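You operate a simulated robot arm through the tools that you are given. There is no shell and no other tool.

Carry out the task below with a simulated robot arm. There is one attempt and no reset: what you move stays moved.

## Task
Mark all three tabs at the laser line with the plan card's pencil.
Fine: the card names its colour; one mark a tab; stand the pencil back in its cup.

It is judged by the outcome, as a careful person would: the job done as asked, and still so three seconds after it is handed in. It fails if anything else is knocked over, pushed out of place, dropped, spilled or broken.

## Robot
A 6-joint arm with a two-finger parallel gripper, fixed in place. Base frame: the origin is on the floor under the middle of its stand, x ahead of it, y to its left, z up; the work surface is at about z = 820. Units: mm, degrees, N and s.
With the tool pointing down near the work surface it reaches from about 240 to 640 mm from the base axis. Its first joint turns from -66.0 to 66.0 degrees. Payload 2.7 kg.
Tool frame: the origin (TCP) lies between the finger pads and is the grasp point; the fingertips stand 23 mm ahead of it; z points along the fingers, y is the line along which they close. The gripper opens to 94 mm. The fingers are 38 mm wide and 10 mm thick; the gripper's body (54 by 96 mm) begins 39 mm behind the TCP.
Orientation is that of the tool frame in the base frame, as a unit quaternion [w, x, y, z]. With the fingers straight down and closing along the base's y, the tool's x points along the base's -x, its y along +y and its z along -z.

## Interface
- The arm moves only by the tool step_arm. Its argument "targets" is a list of rows, each a list of 7 numbers: the opening in per cent of the stroke, from 0 (shut) to 100 (fully open), then the shift along the tool's x, y, z in units of 150 mm (1.0 is 150 mm), then the turn, a rotation vector about the tool's x, y, z in units of 60 degrees (1.0 is 60 degrees). In form: [[claw, x, y, z, ax, ay, az], ...]. A call has 1 to 20 rows; each row is the pose to reach, as a shift and turn from the pose commanded when the call began, along the tool's axes at that moment. A call with a number of a shift or a turn outside -1 to 1 is refused whole. Each row takes 0.2 s and may step no farther than 50 mm and 8.6 degrees from the row before; otherwise, or with a gripper value out of range, the whole call is refused. Where a pose cannot be reached the arm comes as near as it can. A force on the tool above 40 N (or 10 N above the force at the start of the call, whichever is more), or a blocked arm, ends the call early, and 0.2 s more pass. Each finger travels about 45 mm/s and halts on what it meets, pressing with about 37 N; the grip force reading is that of the motor and also rises with nothing between the fingers. The clock runs only during rows and for 0.2 s after the last one: add rows that repeat a pose to give the fingers time. The reply holds the time, the measured pose of the TCP, the force on the tool along the base axes, the opening and the grip force, in the units named above and with some noise, with the torque about the TCP (base axes, N m) and any sound that the robot's microphone picked up.
- Cameras (640 x 400 px; columns grow to the right, rows downward): "scene" is fixed at [89.9, -438.7, 1421.7]; the picture's right is [0.76, -0.66, 0.00], its down [-0.28, -0.32, -0.91] and it looks along [0.59, 0.68, -0.42] (base axes); focal length 325 px, centre (320, 200). "wrist" rides on the gripper at [86, 16, -75] in the tool frame; the picture's right is [-0.18, 0.98, 0.00], its down [-0.58, -0.11, -0.81] and it looks along [-0.79, -0.15, 0.59] (tool axes); focal length 243 px, centre (320, 200). There is no depth. A picture from a camera that has moved, and an enlarged one, comes with that camera's place and axes in the base frame and with its lens. The place of the scene camera against the robot may be out by one fixed shift of up to 18 mm in any direction.
- camera(camera): a new picture of that camera. It takes no simulated time.
- zoom(camera, box): a new picture of the part [left, top, right, bottom] of that camera's present view, enlarged. It takes no simulated time.
- hand_in(): hands the job in; it is judged then, once.

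Places have to be worked out from the pictures, the camera data and where the tool is seen. Open the gripper and draw the arm clear of the work before you hand the job in, unless the task says otherwise.

The tools are called after "Emit:" as name(argument=value, ...) on one line, values as JSON. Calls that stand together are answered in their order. step_arm: Moves the arm, as the interface text tells. Its arguments: {"type":"object","properties":{"targets":{"type":"array"}},"required":["targets"]} The other tools are called the same way: camera (camera) takes a picture; zoom (camera, box) takes an enlarged picture of a part of a camera's view; hand_in () hands the job in.

At the start:

```text
clock: 0.0
eef_pos: [333.1, 70.8, 1304.5]
tcp_rot: [0.001, 0.001, 1.0, 0.001]
contact_force: [0.5, -0.5, 0.1]
ft_torque: [0.03, 0.01, 0.01]
finger_gap: 93.8
grip_force: 0.1
```

scene: 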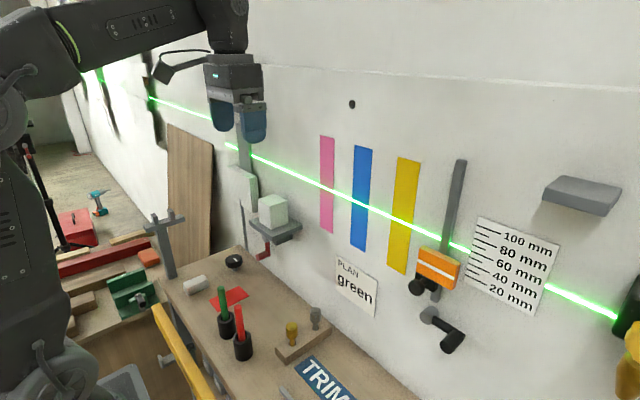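
wrist: 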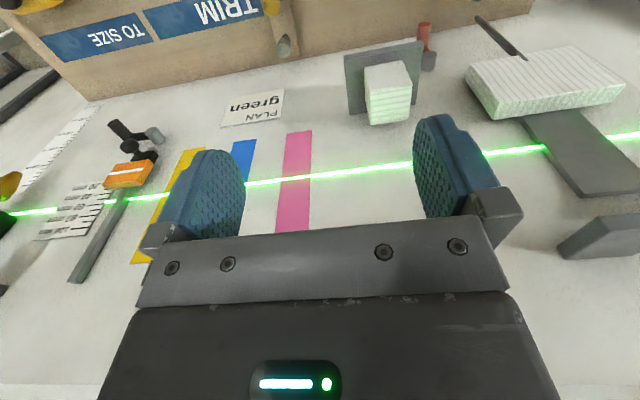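

I start by looking closely at the scene: the wall with three coloured tabs (pink, blue, yellow), the laser line, the plan card "green" and the pencils in cups.

Emit:
zoom(camera="scene", box=[290, 110, 490, 330])

Emit:
zoom(camera="scene", box=[150, 220, 350, 400])

Emit:
zoom(camera="scene", box=[420, 150, 640, 400])

Emit:
zoom(camera="wrist", box=[0, 0, 640, 260])

```text
1.82 times, centred on (390, 220) of scene
camera zoom: at [89.9, -438.7, 1421.7], right [0.76, -0.66, 0.0], down [-0.28, -0.32, -0.91], along [0.59, 0.68, -0.42], focal length 590 px, centre (193, 164)
```

zoom: 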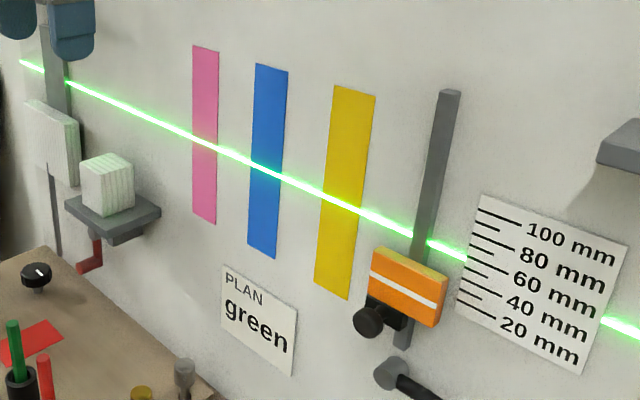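

```text
2.22 times, centred on (250, 310) of scene
camera zoom: at [89.9, -438.7, 1421.7], right [0.76, -0.66, 0.0], down [-0.28, -0.32, -0.91], along [0.59, 0.68, -0.42], focal length 721 px, centre (476, -44)
```

zoom: 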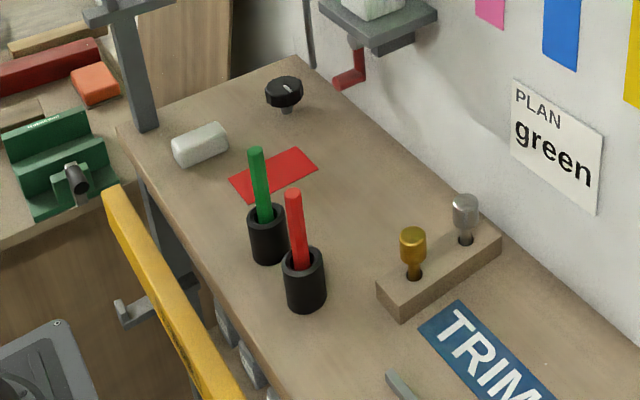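

```text
1.60 times, centred on (530, 275) of scene
camera zoom: at [89.9, -438.7, 1421.7], right [0.76, -0.66, 0.0], down [-0.28, -0.32, -0.91], along [0.59, 0.68, -0.42], focal length 519 px, centre (-16, 80)
```

zoom: 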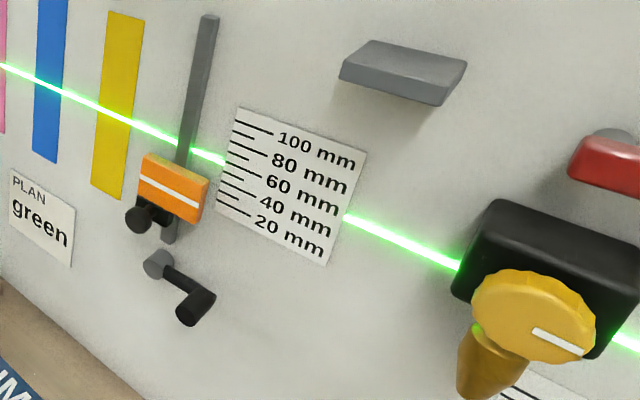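

```text
1.00 times, centred on (320, 130) of wrist (not enlarged: the box is as wide or as high as the picture)
camera zoom: at [245.6, 86.7, 1379.3], right [0.19, 0.98, 0.0], down [0.58, -0.11, 0.81], along [0.79, -0.15, -0.59], focal length 243 px, centre (320, 270)
```

zoom: 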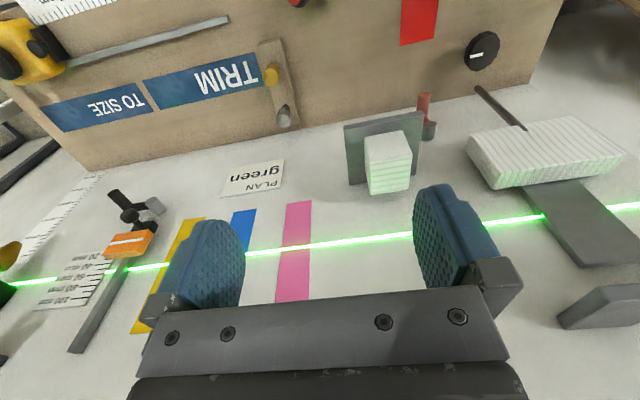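

The card names green, so it's the green pencil (near x≈282, y≈118, top near z≈960 by a first estimate), with the wall at about x≈488 and the laser at about z≈1160. I move the tool back and down to view the pencils with the wrist camera.

Emit:
step_arm(targets=[[100, 0.11, 0.05, 0.2, 0, 0, 0], [100, 0.22, 0.1, 0.4, 0, 0, 0], [100, 0.33, 0.15, 0.6, 0, 0, 0], [100, 0.44, 0.2, 0.8, 0, 0, 0], [100, 0.55, 0.26, 1.0, 0, 0, 0]])

```text
clock: 1.2
eef_pos: [248.6, 111.1, 1154.8]
tcp_rot: [0.001, 0.001, 1.0, 0.001]
contact_force: [0.1, -0.6, -0.1]
ft_torque: [0.01, -0.04, -0.03]
finger_gap: 94.0
grip_force: 0.0
```

The arm moved as commanded to about (249, 111, 1155). I take pictures to locate the pencils.

Emit:
camera(camera="wrist")

Emit:
camera(camera="scene")

```text
taken
camera wrist: at [161.7, 126.5, 1229.3], right [0.19, 0.98, 0.0], down [0.58, -0.11, 0.81], along [0.79, -0.15, -0.59], focal length 243 px, centre (320, 200)
```

wrist: 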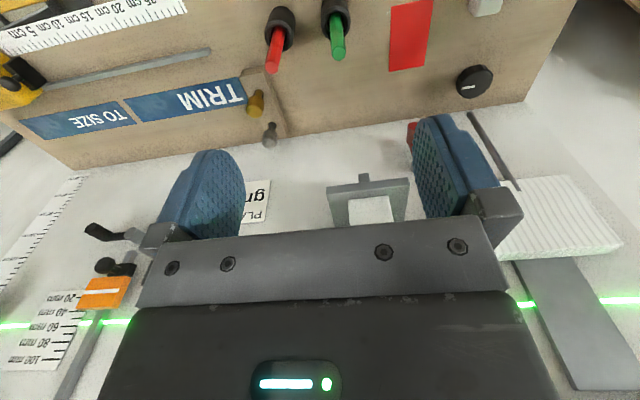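

```text
taken
```

scene: 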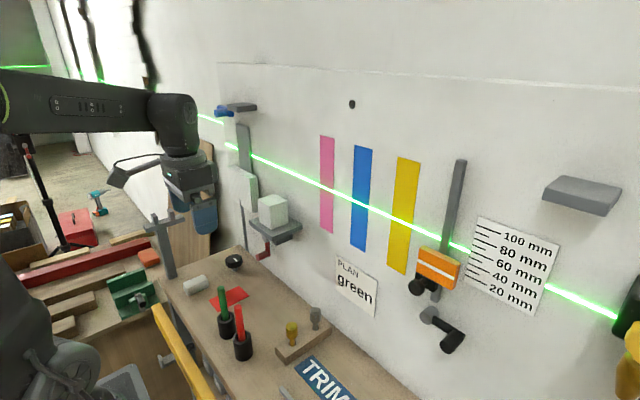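

The green pencil's top is at about (281, 122, 955). I zoom for detail from here, then go lower for a second bearing.

Emit:
zoom(camera="wrist", box=[240, 0, 440, 120])

Emit:
step_arm(targets=[[100, 0.06, 0.0, 0.2, 0, 0, 0], [100, 0.1, 0.0, 0.4, 0, 0, 0], [100, 0.1, 0.0, 0.5, 0, 0, 0]])

Emit:
camera(camera="wrist")

Emit:
zoom(camera="wrist", box=[240, 0, 440, 140])

```text
3.20 times, centred on (340, 60) of wrist
camera zoom: at [161.7, 126.5, 1229.3], right [0.19, 0.98, 0.0], down [0.58, -0.11, 0.81], along [0.79, -0.15, -0.59], focal length 776 px, centre (256, 648)
```

zoom: 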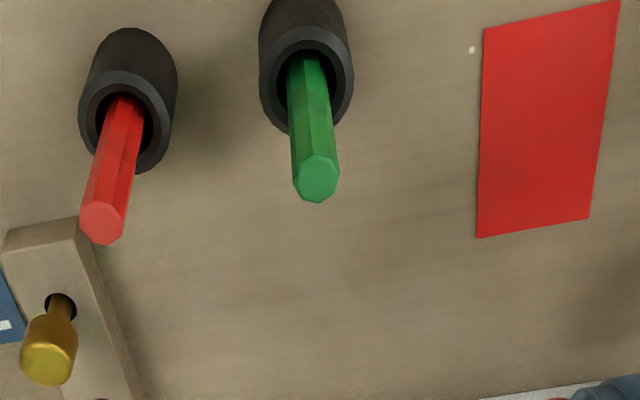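

```text
clock: 2.0
eef_pos: [236.6, 109.8, 1078.9]
tcp_rot: [0.001, 0.001, 1.0, 0.001]
contact_force: [-0.3, 0.8, 0.8]
ft_torque: [-0.03, -0.01, -0.01]
finger_gap: 94.0
grip_force: 0.0
```

```text
taken
camera wrist: at [148.5, 126.5, 1153.4], right [0.19, 0.98, 0.0], down [0.58, -0.11, 0.81], along [0.79, -0.15, -0.59], focal length 243 px, centre (320, 200)
```

wrist: 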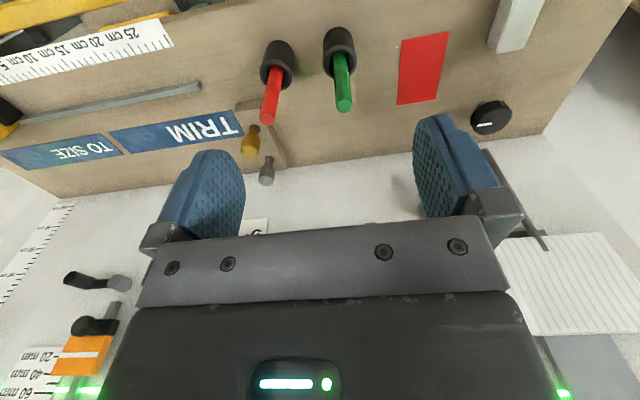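

```text
2.86 times, centred on (340, 70) of wrist
camera zoom: at [148.5, 126.5, 1153.4], right [0.19, 0.98, 0.0], down [0.58, -0.11, 0.81], along [0.79, -0.15, -0.59], focal length 693 px, centre (263, 571)
```

zoom: 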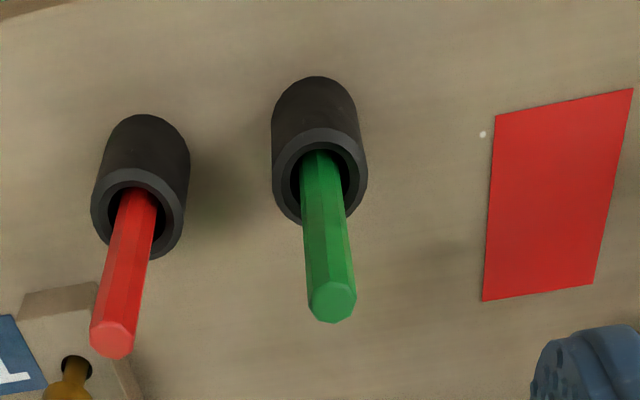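

Two bearings put the green pencil's top at about (278, 124, 952), its cup's rim at z≈879, and the red pencil at y≈50. I go above the green pencil with the gripper half open, stopping with the fingertips ~25 mm above its top.

Emit:
step_arm(targets=[[80, -0.1, 0.03, 0.17, 0, 0, 0], [60, -0.2, 0.065, 0.35, 0, 0, 0], [50, -0.287, 0.095, 0.525, 0, 0, 0], [50, -0.287, 0.095, 0.525, 0, 0, 0]])

Emit:
camera(camera="wrist")

Emit:
zoom(camera="scene", box=[140, 180, 340, 380])

```text
clock: 3.0
eef_pos: [278.5, 125.9, 1000.8]
tcp_rot: [0.0, 0.0, 1.0, 0.001]
contact_force: [0.0, 0.0, -1.0]
ft_torque: [0.01, -0.02, 0.01]
finger_gap: 47.1
grip_force: 0.0
```

```text
taken
camera wrist: at [191.8, 141.1, 1074.5], right [0.19, 0.98, 0.0], down [0.58, -0.11, 0.81], along [0.79, -0.15, -0.59], focal length 243 px, centre (320, 200)
```

wrist: 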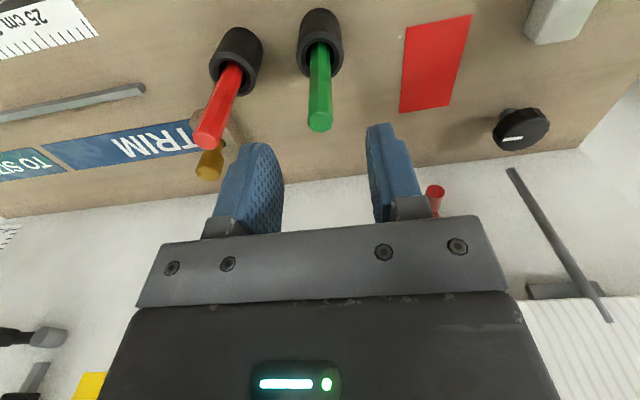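

```text
2.00 times, centred on (240, 280) of scene
camera zoom: at [89.9, -438.7, 1421.7], right [0.76, -0.66, 0.0], down [-0.28, -0.32, -0.91], along [0.59, 0.68, -0.42], focal length 649 px, centre (480, 40)
```

zoom: 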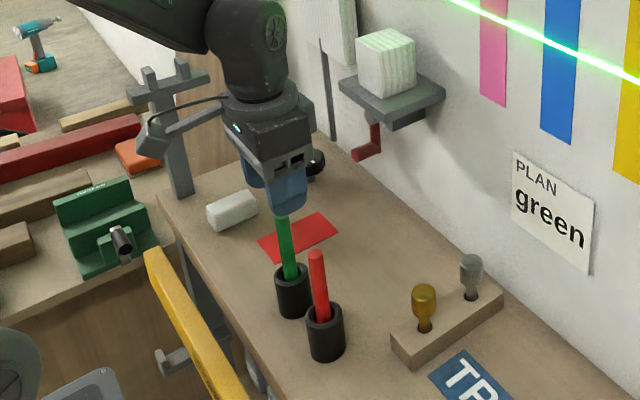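

The pencil's top projects to (278, 125) at z=952, right under the TCP. I zoom to check the lean before descending.

Emit:
zoom(camera="wrist", box=[220, 0, 420, 160])

```text
2.50 times, centred on (320, 80) of wrist
camera zoom: at [191.8, 141.1, 1074.5], right [0.19, 0.98, 0.0], down [0.58, -0.11, 0.81], along [0.79, -0.15, -0.59], focal length 606 px, centre (320, 500)
```

zoom: 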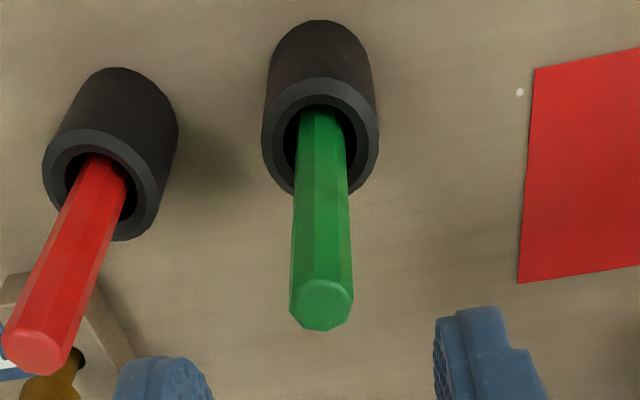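

Lean is small (~3°, toward +x) and the pencil is centred between the fingers. I descend with the fingers straddling it to TCP z≈940 first and check.

Emit:
step_arm(targets=[[50, 0, 0, 0.13, 0, 0, 0], [50, 0, 0, 0.26, 0, 0, 0], [50, 0, 0, 0.4, 0, 0, 0]])

Emit:
camera(camera="wrist")

Emit:
zoom(camera="scene", box=[180, 220, 300, 380])

```text
clock: 3.8
eef_pos: [277.5, 125.7, 940.9]
tcp_rot: [0.001, 0.001, 1.0, 0.0]
contact_force: [0.5, -0.9, 0.8]
ft_torque: [0.03, 0.01, 0.0]
finger_gap: 46.8
grip_force: 0.0
```

```text
taken
camera wrist: at [191.7, 142.1, 1014.0], right [0.19, 0.98, 0.0], down [0.58, -0.11, 0.81], along [0.79, -0.15, -0.59], focal length 243 px, centre (320, 200)
```

wrist: 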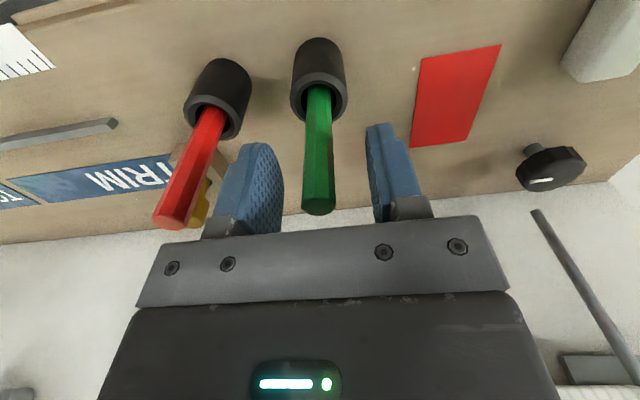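

```text
2.50 times, centred on (240, 300) of scene
camera zoom: at [89.9, -438.7, 1421.7], right [0.76, -0.66, 0.0], down [-0.28, -0.32, -0.91], along [0.59, 0.68, -0.42], focal length 812 px, centre (520, -50)
```

zoom: 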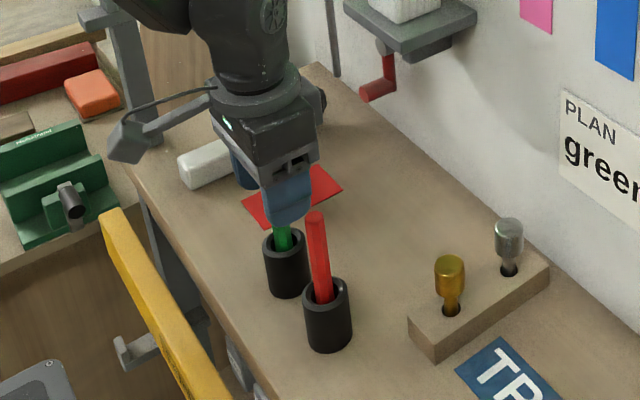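

The pencil's top reads z≈952 (12 mm above the TCP), consistent. I go down 19 mm more and close on the pencil.

Emit:
step_arm(targets=[[50, 0, 0, 0.06, 0, 0, 0], [50, 0, 0, 0.127, 0, 0, 0], [50, 0, 0, 0.127, 0, 0, 0], [30, 0, 0, 0.127, 0, 0, 0], [10, 0, 0, 0.127, 0, 0, 0], [5, 0, 0, 0.127, 0, 0, 0], [5, 0, 0, 0.127, 0, 0, 0], [5, 0, 0, 0.127, 0, 0, 0]])

Emit:
camera(camera="wrist")

Emit:
zoom(camera="scene", box=[180, 220, 300, 380])

```text
clock: 5.6
eef_pos: [277.4, 125.9, 922.0]
tcp_rot: [0.001, 0.001, 1.0, 0.0]
contact_force: [0.2, 0.4, 0.2]
ft_torque: [-0.04, -0.02, -0.02]
finger_gap: 13.3
grip_force: 37.5
```

```text
taken
camera wrist: at [190.5, 141.7, 995.6], right [0.19, 0.98, 0.0], down [0.58, -0.11, 0.81], along [0.79, -0.15, -0.59], focal length 243 px, centre (320, 200)
```

wrist: 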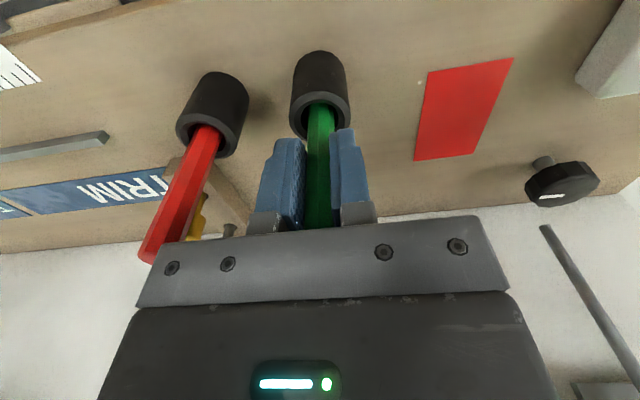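

```text
2.50 times, centred on (240, 300) of scene
camera zoom: at [89.9, -438.7, 1421.7], right [0.76, -0.66, 0.0], down [-0.28, -0.32, -0.91], along [0.59, 0.68, -0.42], focal length 812 px, centre (520, -50)
```

zoom: 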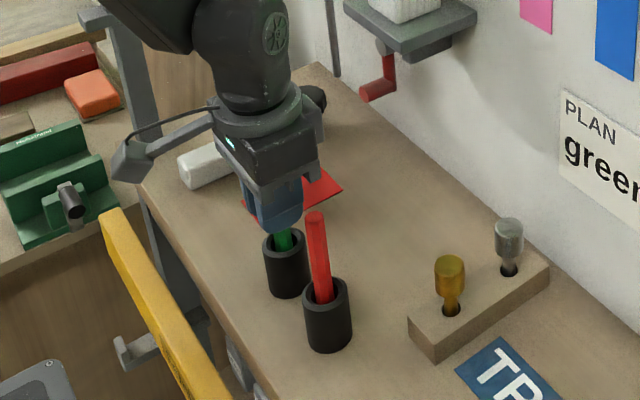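

Gripped: gap 13.3 mm at 37 N. I lift straight up 105 mm (tip should clear the rim) and check that the cup stayed.

Emit:
step_arm(targets=[[5, 0, 0, -0.05, 0, 0, 0], [5, 0, 0, -0.15, 0, 0, 0], [5, 0, 0, -0.25, 0, 0, 0], [5, 0, 0, -0.4, 0, 0, 0], [5, 0, 0, -0.55, 0, 0, 0], [5, 0, 0, -0.7, 0, 0, 0], [5, 0, 0, -0.7, 0, 0, 0]])

Emit:
camera(camera="wrist")

Emit:
camera(camera="scene")

Emit:
zoom(camera="scene", box=[160, 180, 320, 380])

Emit:
zoom(camera="wrist", box=[220, 0, 420, 220])

```text
clock: 7.2
eef_pos: [278.3, 125.3, 1028.2]
tcp_rot: [0.001, 0.001, 1.0, 0.001]
contact_force: [-0.2, -0.2, 0.7]
ft_torque: [0.01, -0.01, -0.02]
finger_gap: 13.6
grip_force: 37.1
```

```text
taken
camera wrist: at [191.0, 140.6, 1101.9], right [0.19, 0.98, 0.0], down [0.58, -0.11, 0.81], along [0.79, -0.15, -0.59], focal length 243 px, centre (320, 200)
```

wrist: 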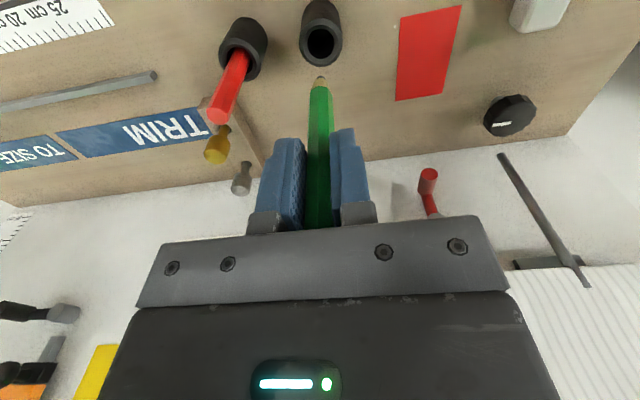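

```text
taken
```

scene: 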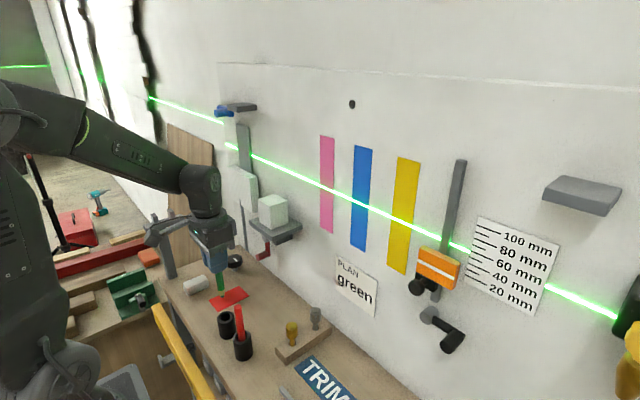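

```text
2.00 times, centred on (240, 280) of scene
camera zoom: at [89.9, -438.7, 1421.7], right [0.76, -0.66, 0.0], down [-0.28, -0.32, -0.91], along [0.59, 0.68, -0.42], focal length 649 px, centre (480, 40)
```

zoom: 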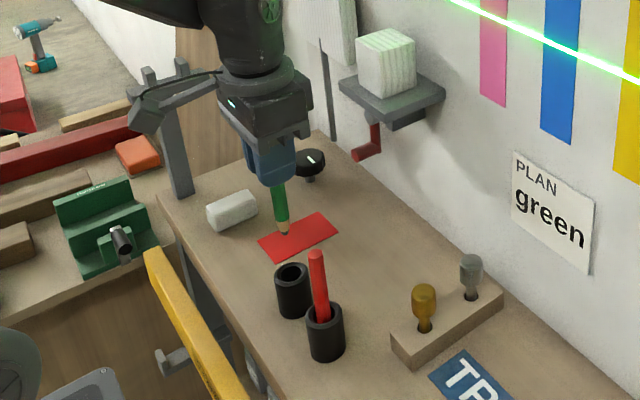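

```text
1.82 times, centred on (320, 110) of wrist
camera zoom: at [191.0, 140.6, 1101.9], right [0.19, 0.98, 0.0], down [0.58, -0.11, 0.81], along [0.79, -0.15, -0.59], focal length 441 px, centre (320, 364)
```

zoom: 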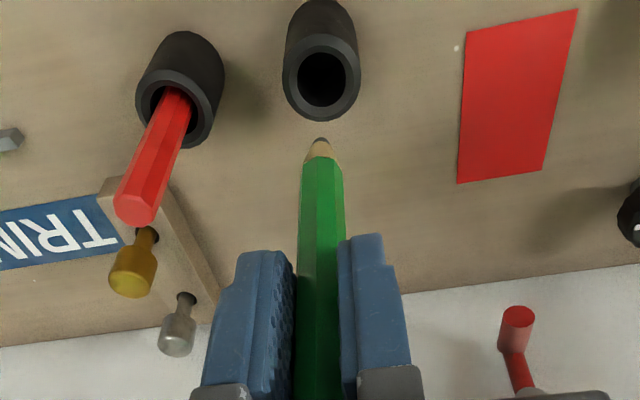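

The pencil came out cleanly; the tip shows ~96 mm ahead of the TCP and nearly on the tool axis, and the cup stayed put. I now carry it up toward the pink tab's column, still clear of the wall, before turning the tool toward the wall.

Emit:
step_arm(targets=[[5, -0.05, -0.12, -0.2, 0, 0, 0], [5, -0.12, -0.3, -0.4, 0, 0, 0], [5, -0.2, -0.48, -0.6, 0, 0, 0], [5, -0.3, -0.66, -0.78, 0, 0, 0], [5, -0.4, -0.82, -0.9, 0, 0, 0], [5, -0.4, -0.82, -0.9, 0, 0, 0]])

```text
clock: 8.6
eef_pos: [337.6, 0.7, 1163.2]
tcp_rot: [0.001, -0.001, 1.0, 0.001]
contact_force: [-0.9, -0.4, -0.2]
ft_torque: [0.02, 0.01, 0.01]
finger_gap: 13.8
grip_force: 36.9
```

The TCP is at (338, 1, 1163). Now I turn the tool 60° about its y axis so the pencil swings up toward the wall (tip stays ~65 mm short of it).

Emit:
step_arm(targets=[[5, 0, 0, 0, 0, -0.125, 0], [5, 0, 0, 0, 0, -0.25, 0], [5, 0, 0, 0, 0, -0.375, 0], [5, 0, 0, 0, 0, -0.5, 0], [5, 0, 0, 0, 0, -0.625, 0], [5, 0, 0, 0, 0, -0.75, 0], [5, 0, 0, 0, 0, -0.875, 0], [5, 0, 0, 0, 0, -1.0, 0], [5, 0, 0, 0, 0, -1.0, 0]])

Emit:
camera(camera="scene")

Emit:
camera(camera="wrist")

```text
clock: 10.6
eef_pos: [342.8, -0.3, 1169.9]
tcp_rot: [0.499, 0.0, 0.867, 0.002]
contact_force: [0.2, 0.3, 0.0]
ft_torque: [-0.01, -0.02, 0.0]
finger_gap: 13.9
grip_force: 36.6
out of reach, approached as far as the arm can: row 8, 9
```

```text
taken
```

scene: 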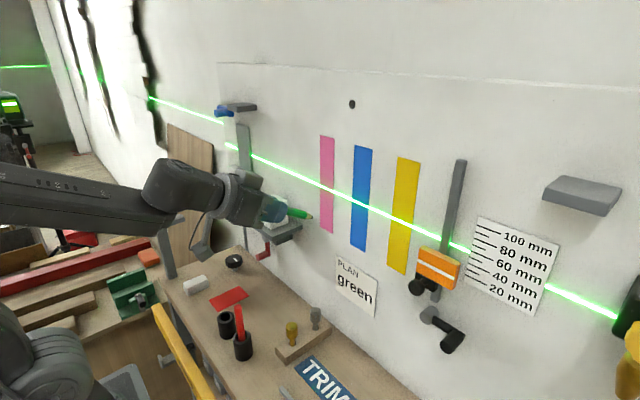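

```text
taken
camera wrist: at [233.9, 16.4, 1131.8], right [0.09, 0.98, 0.16], down [-0.41, -0.11, 0.91], along [0.91, -0.15, 0.39], focal length 243 px, centre (320, 200)
```

wrist: 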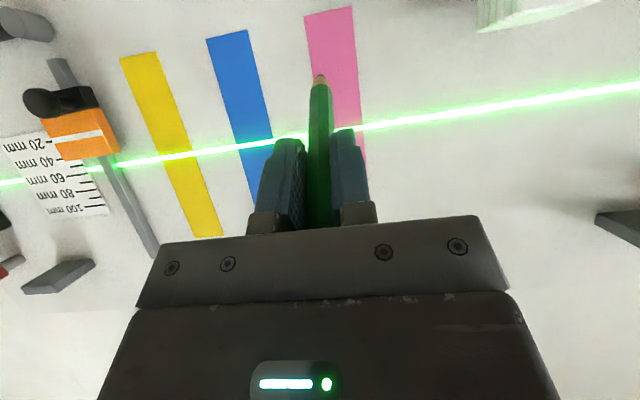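

At 60° the pose hit the arm's inner reach slightly (it will be fine closer to the wall), so I'll mark with the tool at this tilt (pencil 30° below horizontal). I zoom to measure tabs, laser line and the pencil tip.

Emit:
zoom(camera="wrist", box=[260, 0, 420, 180])

Emit:
zoom(camera="wrist", box=[90, 20, 310, 240])

Emit:
zoom(camera="scene", box=[230, 110, 430, 280])

```text
2.22 times, centred on (340, 90) of wrist
camera zoom: at [233.9, 16.4, 1131.8], right [0.09, 0.98, 0.16], down [-0.41, -0.11, 0.91], along [0.91, -0.15, 0.39], focal length 539 px, centre (276, 444)
```

zoom: 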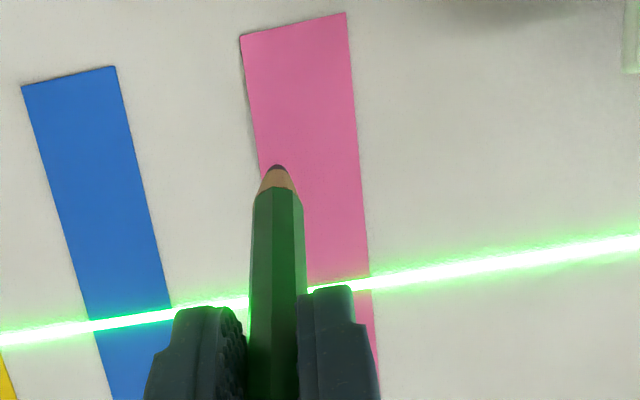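

```text
1.82 times, centred on (200, 130) of wrist
camera zoom: at [233.9, 16.4, 1131.8], right [0.09, 0.98, 0.16], down [-0.41, -0.11, 0.91], along [0.91, -0.15, 0.39], focal length 441 px, centre (538, 327)
```

zoom: 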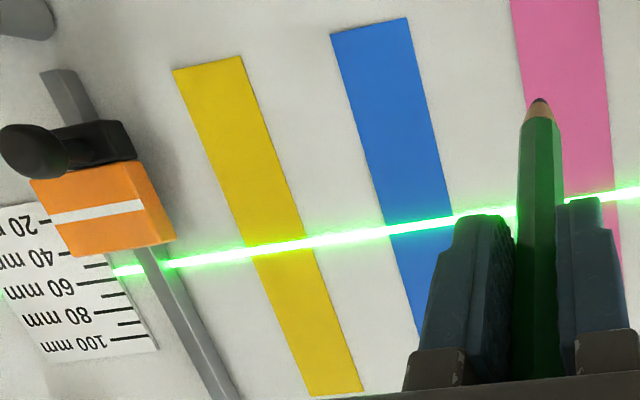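

```text
2.35 times, centred on (330, 195) of scene
camera zoom: at [89.9, -438.7, 1421.7], right [0.76, -0.66, 0.0], down [-0.28, -0.32, -0.91], along [0.59, 0.68, -0.42], focal length 764 px, centre (296, 212)
```

zoom: 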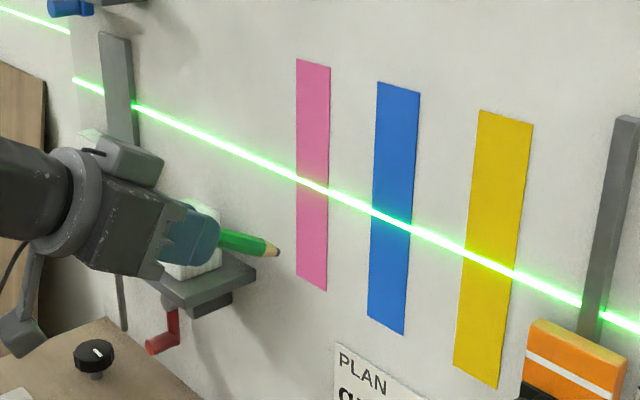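

From this view the wall is at x≈478, the laser is level at z≈1166, and the tab centres are at y≈+9.5 (pink), −81 (blue), −173 (yellow). I move up to put the tip at laser height about 25 mm short of the wall in front of the pink tab.

Emit:
step_arm(targets=[[5, -0.14, 0.02, 0.006, 0, 0, 0], [5, -0.28, 0.04, 0.012, 0, 0, 0], [5, -0.418, 0.057, 0.017, 0, 0, 0], [5, -0.418, 0.057, 0.017, 0, 0, 0]])

Emit:
camera(camera="wrist")

Emit:
zoom(camera="wrist", box=[260, 0, 420, 140])

Emit:
zoom(camera="scene", box=[240, 120, 400, 260])

```text
clock: 11.6
eef_pos: [376.9, 5.7, 1223.5]
tcp_rot: [0.501, 0.001, 0.865, 0.0]
contact_force: [0.0, -0.1, -0.1]
ft_torque: [-0.01, 0.01, 0.03]
finger_gap: 13.6
grip_force: 37.0
```

```text
taken
camera wrist: at [268.0, 23.9, 1185.3], right [0.09, 0.98, 0.16], down [-0.41, -0.11, 0.91], along [0.91, -0.15, 0.39], focal length 243 px, centre (320, 200)
```

wrist: 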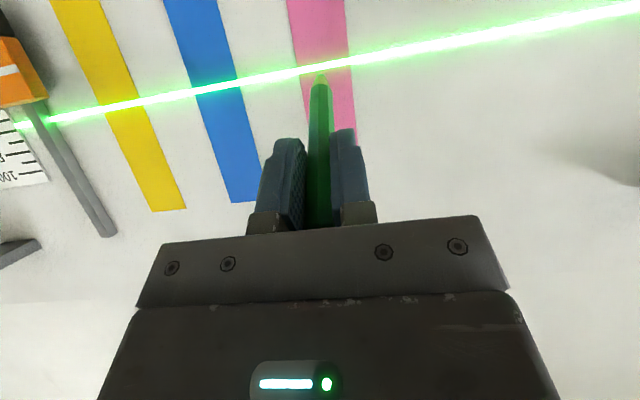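

```text
2.86 times, centred on (340, 70) of wrist
camera zoom: at [268.0, 23.9, 1185.3], right [0.09, 0.98, 0.16], down [-0.41, -0.11, 0.91], along [0.91, -0.15, 0.39], focal length 693 px, centre (263, 571)
```

zoom: 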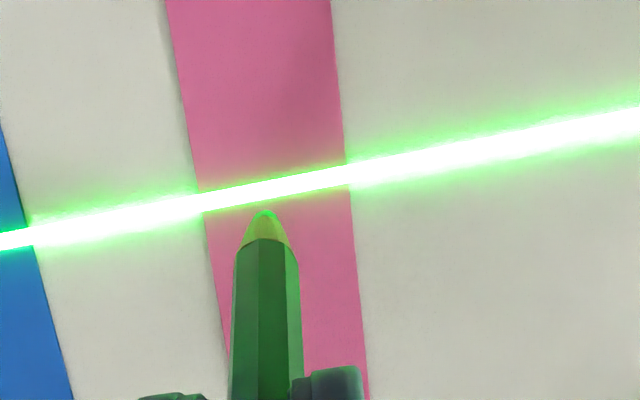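

```text
2.86 times, centred on (320, 190) of scene
camera zoom: at [89.9, -438.7, 1421.7], right [0.76, -0.66, 0.0], down [-0.28, -0.32, -0.91], along [0.59, 0.68, -0.42], focal length 928 px, centre (320, 229)
```

zoom: 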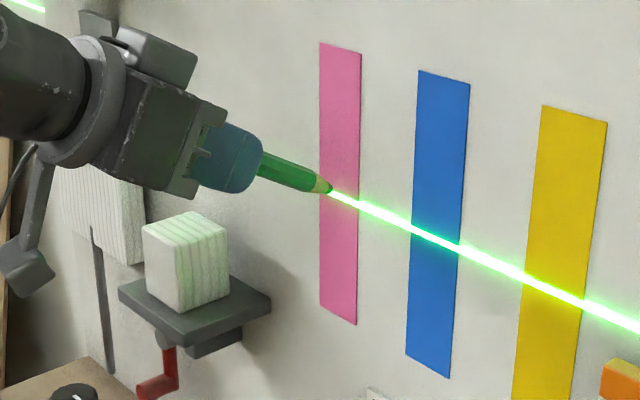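

The tip is ~6–7 mm above the laser and ~20 mm from the wall, centred on the pink tab. I lower it 6.6 mm and advance 8 mm, then re-measure.

Emit:
step_arm(targets=[[5, 0.006, 0, 0.034, 0, 0, 0], [5, 0.0114, 0, 0.0682, 0, 0, 0], [5, 0.0114, 0, 0.0682, 0, 0, 0]])

Emit:
zoom(camera="wrist", box=[280, 40, 360, 100])

Emit:
zoom(camera="scene", box=[290, 160, 370, 210])

```text
clock: 12.4
eef_pos: [383.7, 7.1, 1216.9]
tcp_rot: [0.5, 0.0, 0.866, 0.001]
contact_force: [-0.3, -0.8, -1.1]
ft_torque: [0.01, -0.01, 0.0]
finger_gap: 13.7
grip_force: 37.5
```

```text
6.67 times, centred on (320, 70) of wrist
camera zoom: at [275.0, 23.7, 1179.0], right [0.09, 0.98, 0.16], down [-0.41, -0.11, 0.91], along [0.91, -0.15, 0.39], focal length 1618 px, centre (320, 1067)
```

zoom: 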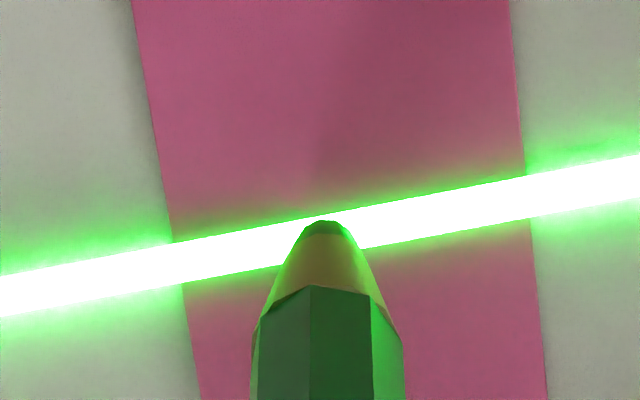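

```text
8.00 times, centred on (330, 185) of scene
camera zoom: at [89.9, -438.7, 1421.7], right [0.76, -0.66, 0.0], down [-0.28, -0.32, -0.91], along [0.59, 0.68, -0.42], focal length 2597 px, centre (240, 320)
```

zoom: 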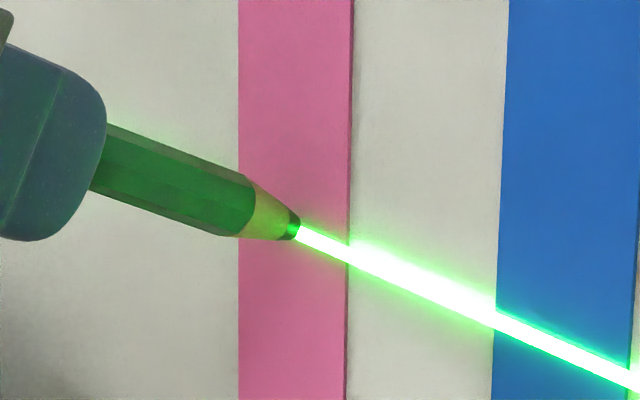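

The tip is now nearly on the line in both views, and comparing both sight lines suggests it is only 1–3 mm from the wall. I zoom further to judge the blunt lead's shape and gap before touching.

Emit:
zoom(camera="scene", box=[314, 176, 346, 196])

Emit:
zoom(camera="wrist", box=[304, 62, 336, 82])

```text
16.00 times, centred on (330, 186) of scene
camera zoom: at [89.9, -438.7, 1421.7], right [0.76, -0.66, 0.0], down [-0.28, -0.32, -0.91], along [0.59, 0.68, -0.42], focal length 5194 px, centre (160, 424)
```

zoom: 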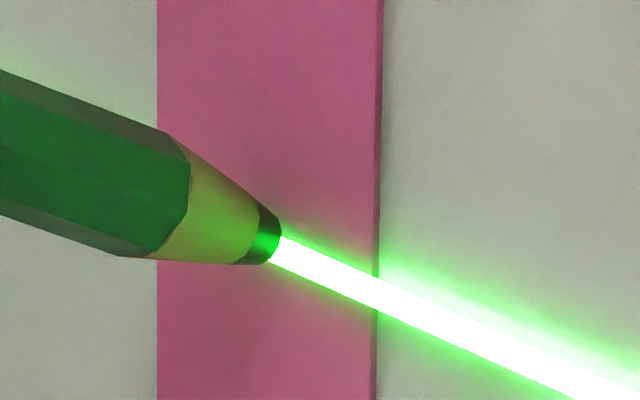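

```text
16.00 times, centred on (320, 72) of wrist
camera zoom: at [275.0, 23.7, 1179.0], right [0.09, 0.98, 0.16], down [-0.41, -0.11, 0.91], along [0.91, -0.15, 0.39], focal length 3882 px, centre (320, 2248)
```

zoom: 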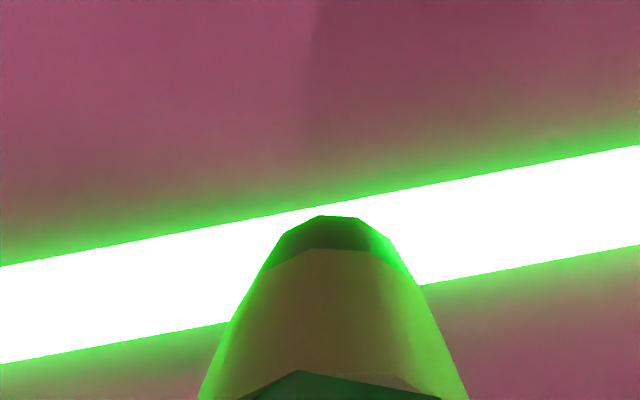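

The lead is blunt (~5 mm), its centre is within ~0.5 mm of the line and the gap looks to be only ~1–2 mm. I back off 5 mm, lower 1.2 mm so that the contact edge falls on the line, then will advance in millimetre steps.

Emit:
step_arm(targets=[[5, 0.0167, 0, -0.0289, 0, 0, 0], [5, 0.0236, 0, -0.0249, 0, 0, 0], [5, 0.0236, 0, -0.0249, 0, 0, 0]])

Emit:
zoom(camera="scene", box=[314, 176, 346, 196])

Emit:
zoom(camera="wrist", box=[304, 62, 336, 82])

```text
clock: 13.2
eef_pos: [379.5, 7.7, 1216.1]
tcp_rot: [0.501, 0.001, 0.865, 0.0]
contact_force: [-0.7, -0.1, -0.6]
ft_torque: [0.0, 0.02, -0.01]
finger_gap: 13.9
grip_force: 37.0
```

```text
16.00 times, centred on (330, 186) of scene
camera zoom: at [89.9, -438.7, 1421.7], right [0.76, -0.66, 0.0], down [-0.28, -0.32, -0.91], along [0.59, 0.68, -0.42], focal length 5194 px, centre (160, 424)
```

zoom: 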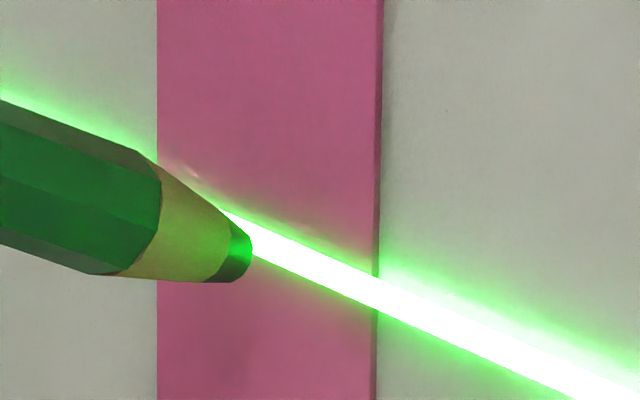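

```text
16.00 times, centred on (320, 72) of wrist
camera zoom: at [270.3, 24.4, 1177.9], right [0.09, 0.98, 0.16], down [-0.41, -0.11, 0.91], along [0.91, -0.15, 0.39], focal length 3882 px, centre (320, 2248)
```

zoom: 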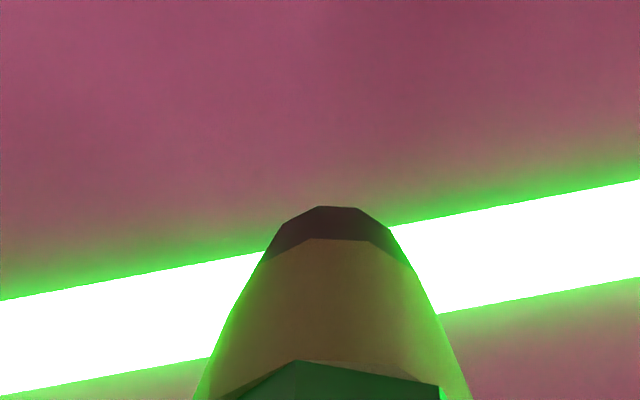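

Tip centre is now ~1 mm below line centre, so the lead's upper edge (first to touch) lies ~1 mm above it. I advance 5 mm straight at the wall and read the force.

Emit:
step_arm(targets=[[5, -0.0083, 0, 0.0144, 0, 0, 0], [5, -0.0167, 0, 0.0289, 0, 0, 0], [5, -0.0167, 0, 0.0289, 0, 0, 0]])

Emit:
zoom(camera="scene", box=[314, 176, 346, 196])

Emit:
zoom(camera="wrist", box=[304, 62, 336, 82])

```text
clock: 14.0
eef_pos: [383.5, 7.4, 1216.5]
tcp_rot: [0.501, 0.001, 0.866, 0.0]
contact_force: [-5.5, -0.6, 0.9]
ft_torque: [-0.17, 0.12, -0.32]
finger_gap: 14.0
grip_force: 37.0
```

```text
16.00 times, centred on (330, 186) of scene
camera zoom: at [89.8, -438.7, 1421.7], right [0.76, -0.66, 0.0], down [-0.28, -0.32, -0.91], along [0.59, 0.68, -0.42], focal length 5194 px, centre (160, 424)
```

zoom: 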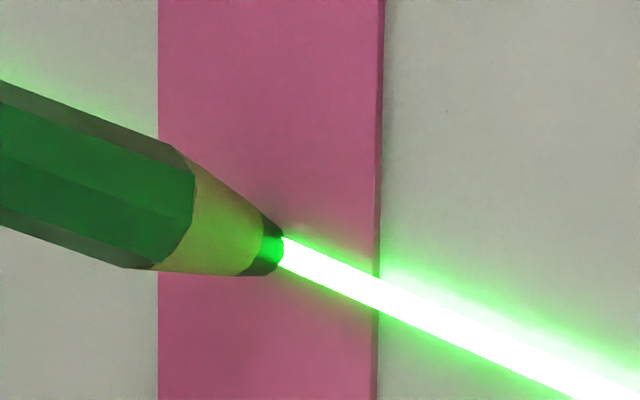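

```text
16.00 times, centred on (320, 72) of wrist
camera zoom: at [275.2, 24.4, 1177.6], right [0.09, 0.98, 0.16], down [-0.41, -0.11, 0.91], along [0.91, -0.15, 0.39], focal length 3882 px, centre (320, 2248)
```

zoom: 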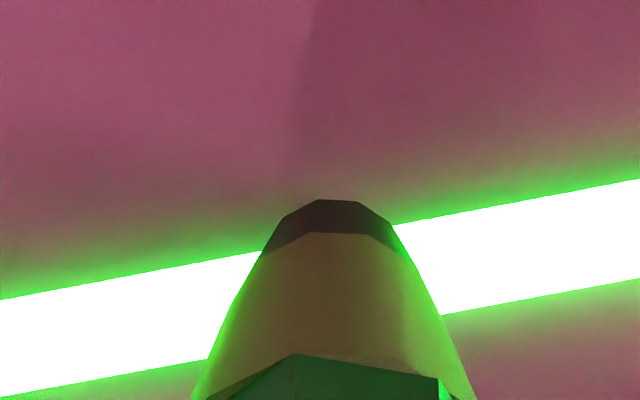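

Contact: −5.5 N against the wall, with the lead on the line. I withdraw straight back 15 mm and look for the mark.

Emit:
step_arm(targets=[[5, 0.0167, 0, -0.0289, 0, 0, 0], [5, 0.05, 0, -0.0866, 0, 0, 0], [5, 0.0667, 0, -0.1155, 0, 0, 0], [5, 0.0667, 0, -0.1155, 0, 0, 0]])

Emit:
zoom(camera="scene", box=[304, 166, 356, 206])

Emit:
zoom(camera="wrist", box=[290, 50, 350, 95])

```text
clock: 15.0
eef_pos: [363.3, 8.6, 1216.8]
tcp_rot: [0.5, 0.001, 0.866, 0.0]
contact_force: [-1.7, -0.6, 0.3]
ft_torque: [0.01, 0.02, -0.01]
finger_gap: 13.6
grip_force: 37.3
```

```text
10.00 times, centred on (330, 186) of scene
camera zoom: at [89.9, -438.7, 1421.7], right [0.76, -0.66, 0.0], down [-0.28, -0.32, -0.91], along [0.59, 0.68, -0.42], focal length 3246 px, centre (220, 340)
```

zoom: 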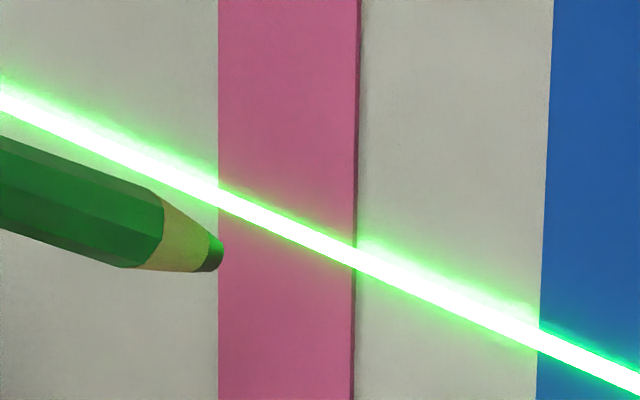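

```text
8.89 times, centred on (320, 72) of wrist
camera zoom: at [255.4, 24.6, 1178.2], right [0.09, 0.98, 0.16], down [-0.41, -0.11, 0.91], along [0.91, -0.15, 0.39], focal length 2157 px, centre (320, 1333)
```

zoom: 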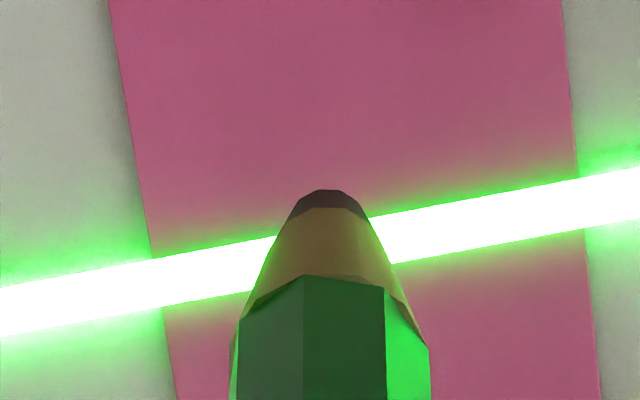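

I see no obvious mark yet; I look closer at the touched point.

Emit:
zoom(camera="scene", box=[322, 182, 336, 194])

Emit:
camera(camera="scene")

Emit:
zoom(camera="wrist", box=[300, 55, 340, 85])

```text
16.00 times, centred on (329, 188) of scene
camera zoom: at [89.9, -438.7, 1421.7], right [0.76, -0.66, 0.0], down [-0.28, -0.32, -0.91], along [0.59, 0.68, -0.42], focal length 5194 px, centre (176, 392)
```

zoom: 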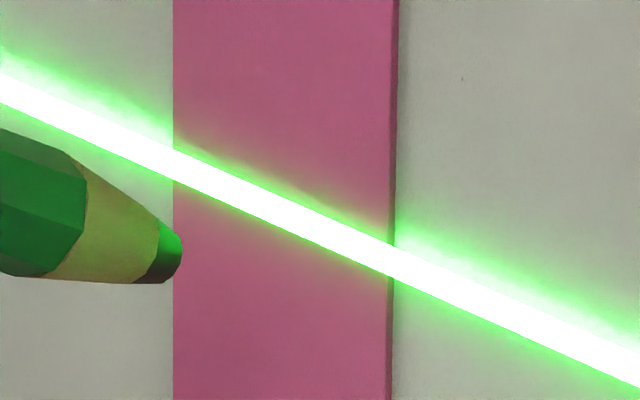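

```text
taken
```

scene: 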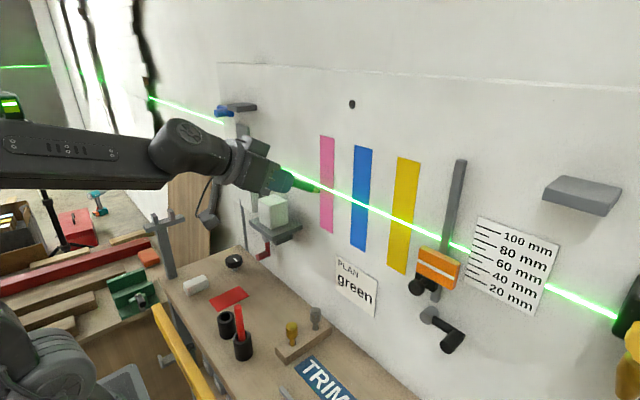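

```text
13.33 times, centred on (320, 70) of wrist
camera zoom: at [255.4, 24.6, 1178.2], right [0.09, 0.98, 0.16], down [-0.41, -0.11, 0.91], along [0.91, -0.15, 0.39], focal length 3235 px, centre (320, 1933)
```

zoom: 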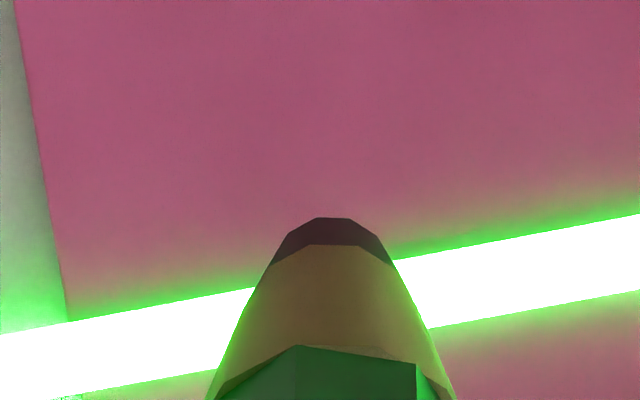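

No mark is visible under the bright line from here, and the pencil hides the spot in the wrist view. I shift sideways to the blue tab (staying ~20 mm off the wall), which lets the wrist camera look at the touched spot on the pink tab.

Emit:
step_arm(targets=[[5, 0, -0.2, 0, 0, 0, 0], [5, 0, -0.4, 0, 0, 0, 0], [5, 0, -0.59, 0, 0, 0, 0], [5, 0, -0.59, 0, 0, 0, 0]])

Emit:
camera(camera="wrist")

Emit:
zoom(camera="wrist", box=[400, 30, 450, 70])

Emit:
zoom(camera="scene", box=[310, 172, 350, 202])

```text
clock: 16.0
eef_pos: [362.0, -82.4, 1215.6]
tcp_rot: [0.501, 0.0, 0.866, 0.001]
contact_force: [-0.2, -0.4, 0.4]
ft_torque: [-0.03, 0.02, 0.02]
finger_gap: 14.4
grip_force: 37.3
```

```text
taken
camera wrist: at [254.8, -65.7, 1177.6], right [0.09, 0.98, 0.16], down [-0.41, -0.11, 0.91], along [0.91, -0.15, 0.39], focal length 243 px, centre (320, 200)
```

wrist: 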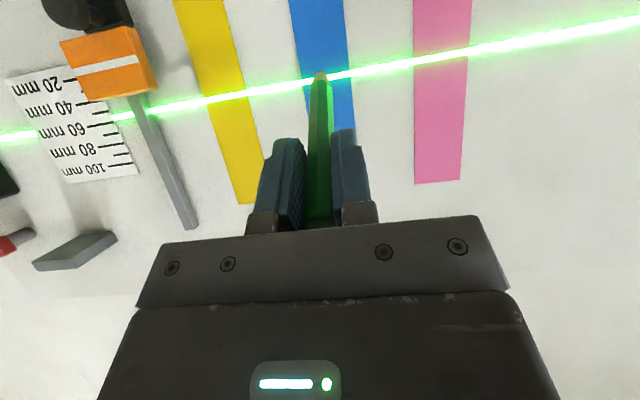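

```text
10.00 times, centred on (425, 50) of wrist
camera zoom: at [254.8, -65.7, 1177.6], right [0.09, 0.98, 0.16], down [-0.41, -0.11, 0.91], along [0.91, -0.15, 0.39], focal length 2426 px, centre (-730, 1700)
```

zoom: 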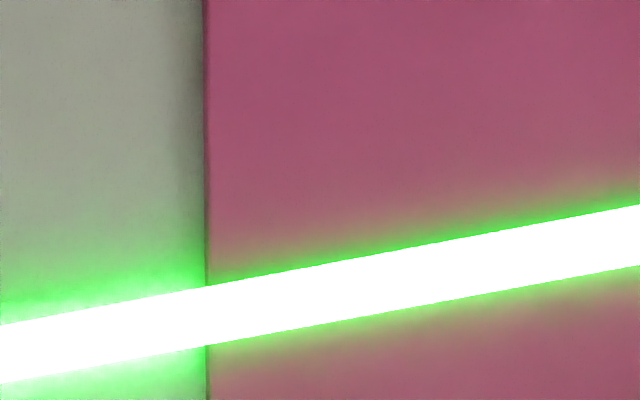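

```text
13.33 times, centred on (330, 187) of scene
camera zoom: at [89.9, -438.7, 1421.7], right [0.76, -0.66, 0.0], down [-0.28, -0.32, -0.91], along [0.59, 0.68, -0.42], focal length 4328 px, centre (187, 373)
```

zoom: 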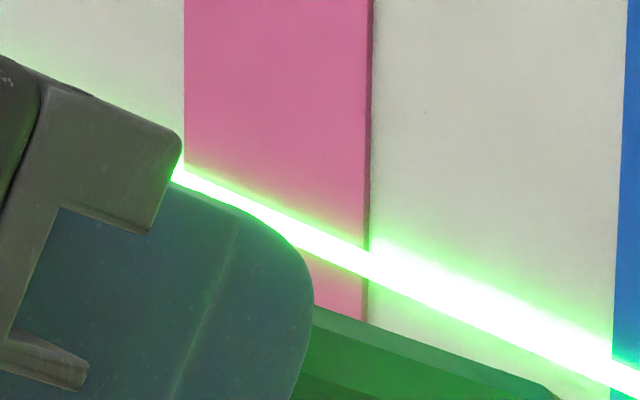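

The touched spot on pink shows no notch in the bright line so far; I enlarge it as much as possible, and also check the pencil tip, which seems to have crept a few mm outward in the grip.

Emit:
zoom(camera="wrist", box=[414, 40, 442, 64])

Emit:
zoom(camera="wrist", box=[438, 36, 470, 60])

Emit:
zoom(camera="wrist", box=[304, 62, 336, 82])

```text
16.00 times, centred on (428, 52) of wrist
camera zoom: at [254.8, -65.7, 1177.6], right [0.09, 0.98, 0.16], down [-0.41, -0.11, 0.91], along [0.91, -0.15, 0.39], focal length 3882 px, centre (-1408, 2568)
```

zoom: 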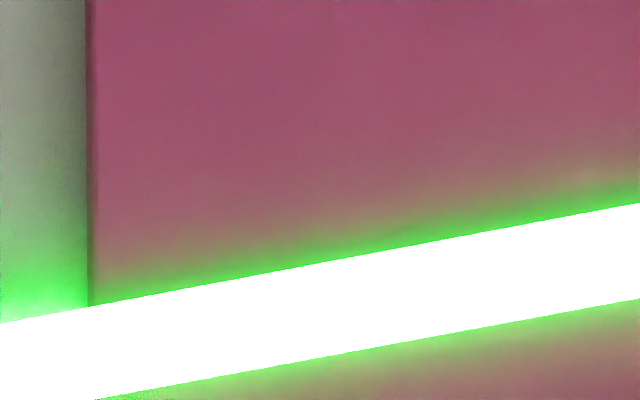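

```text
16.00 times, centred on (454, 48) of wrist
camera zoom: at [254.8, -65.7, 1177.6], right [0.09, 0.98, 0.16], down [-0.41, -0.11, 0.91], along [0.91, -0.15, 0.39], focal length 3882 px, centre (-1824, 2632)
```

zoom: 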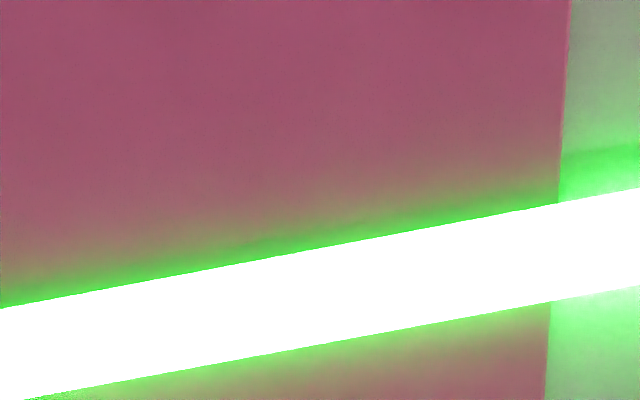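

```text
16.00 times, centred on (320, 72) of wrist
camera zoom: at [254.8, -65.7, 1177.6], right [0.09, 0.98, 0.16], down [-0.41, -0.11, 0.91], along [0.91, -0.15, 0.39], focal length 3882 px, centre (320, 2248)
```

zoom: 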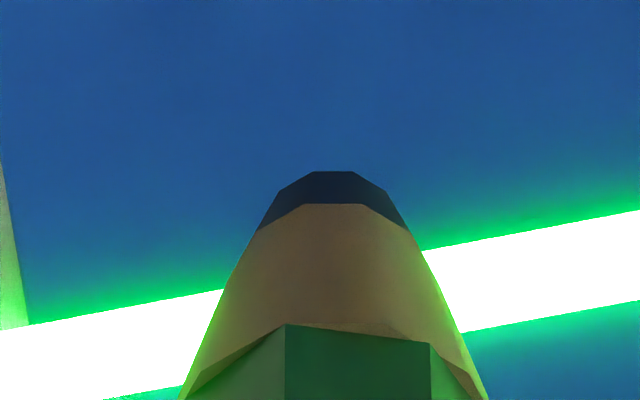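

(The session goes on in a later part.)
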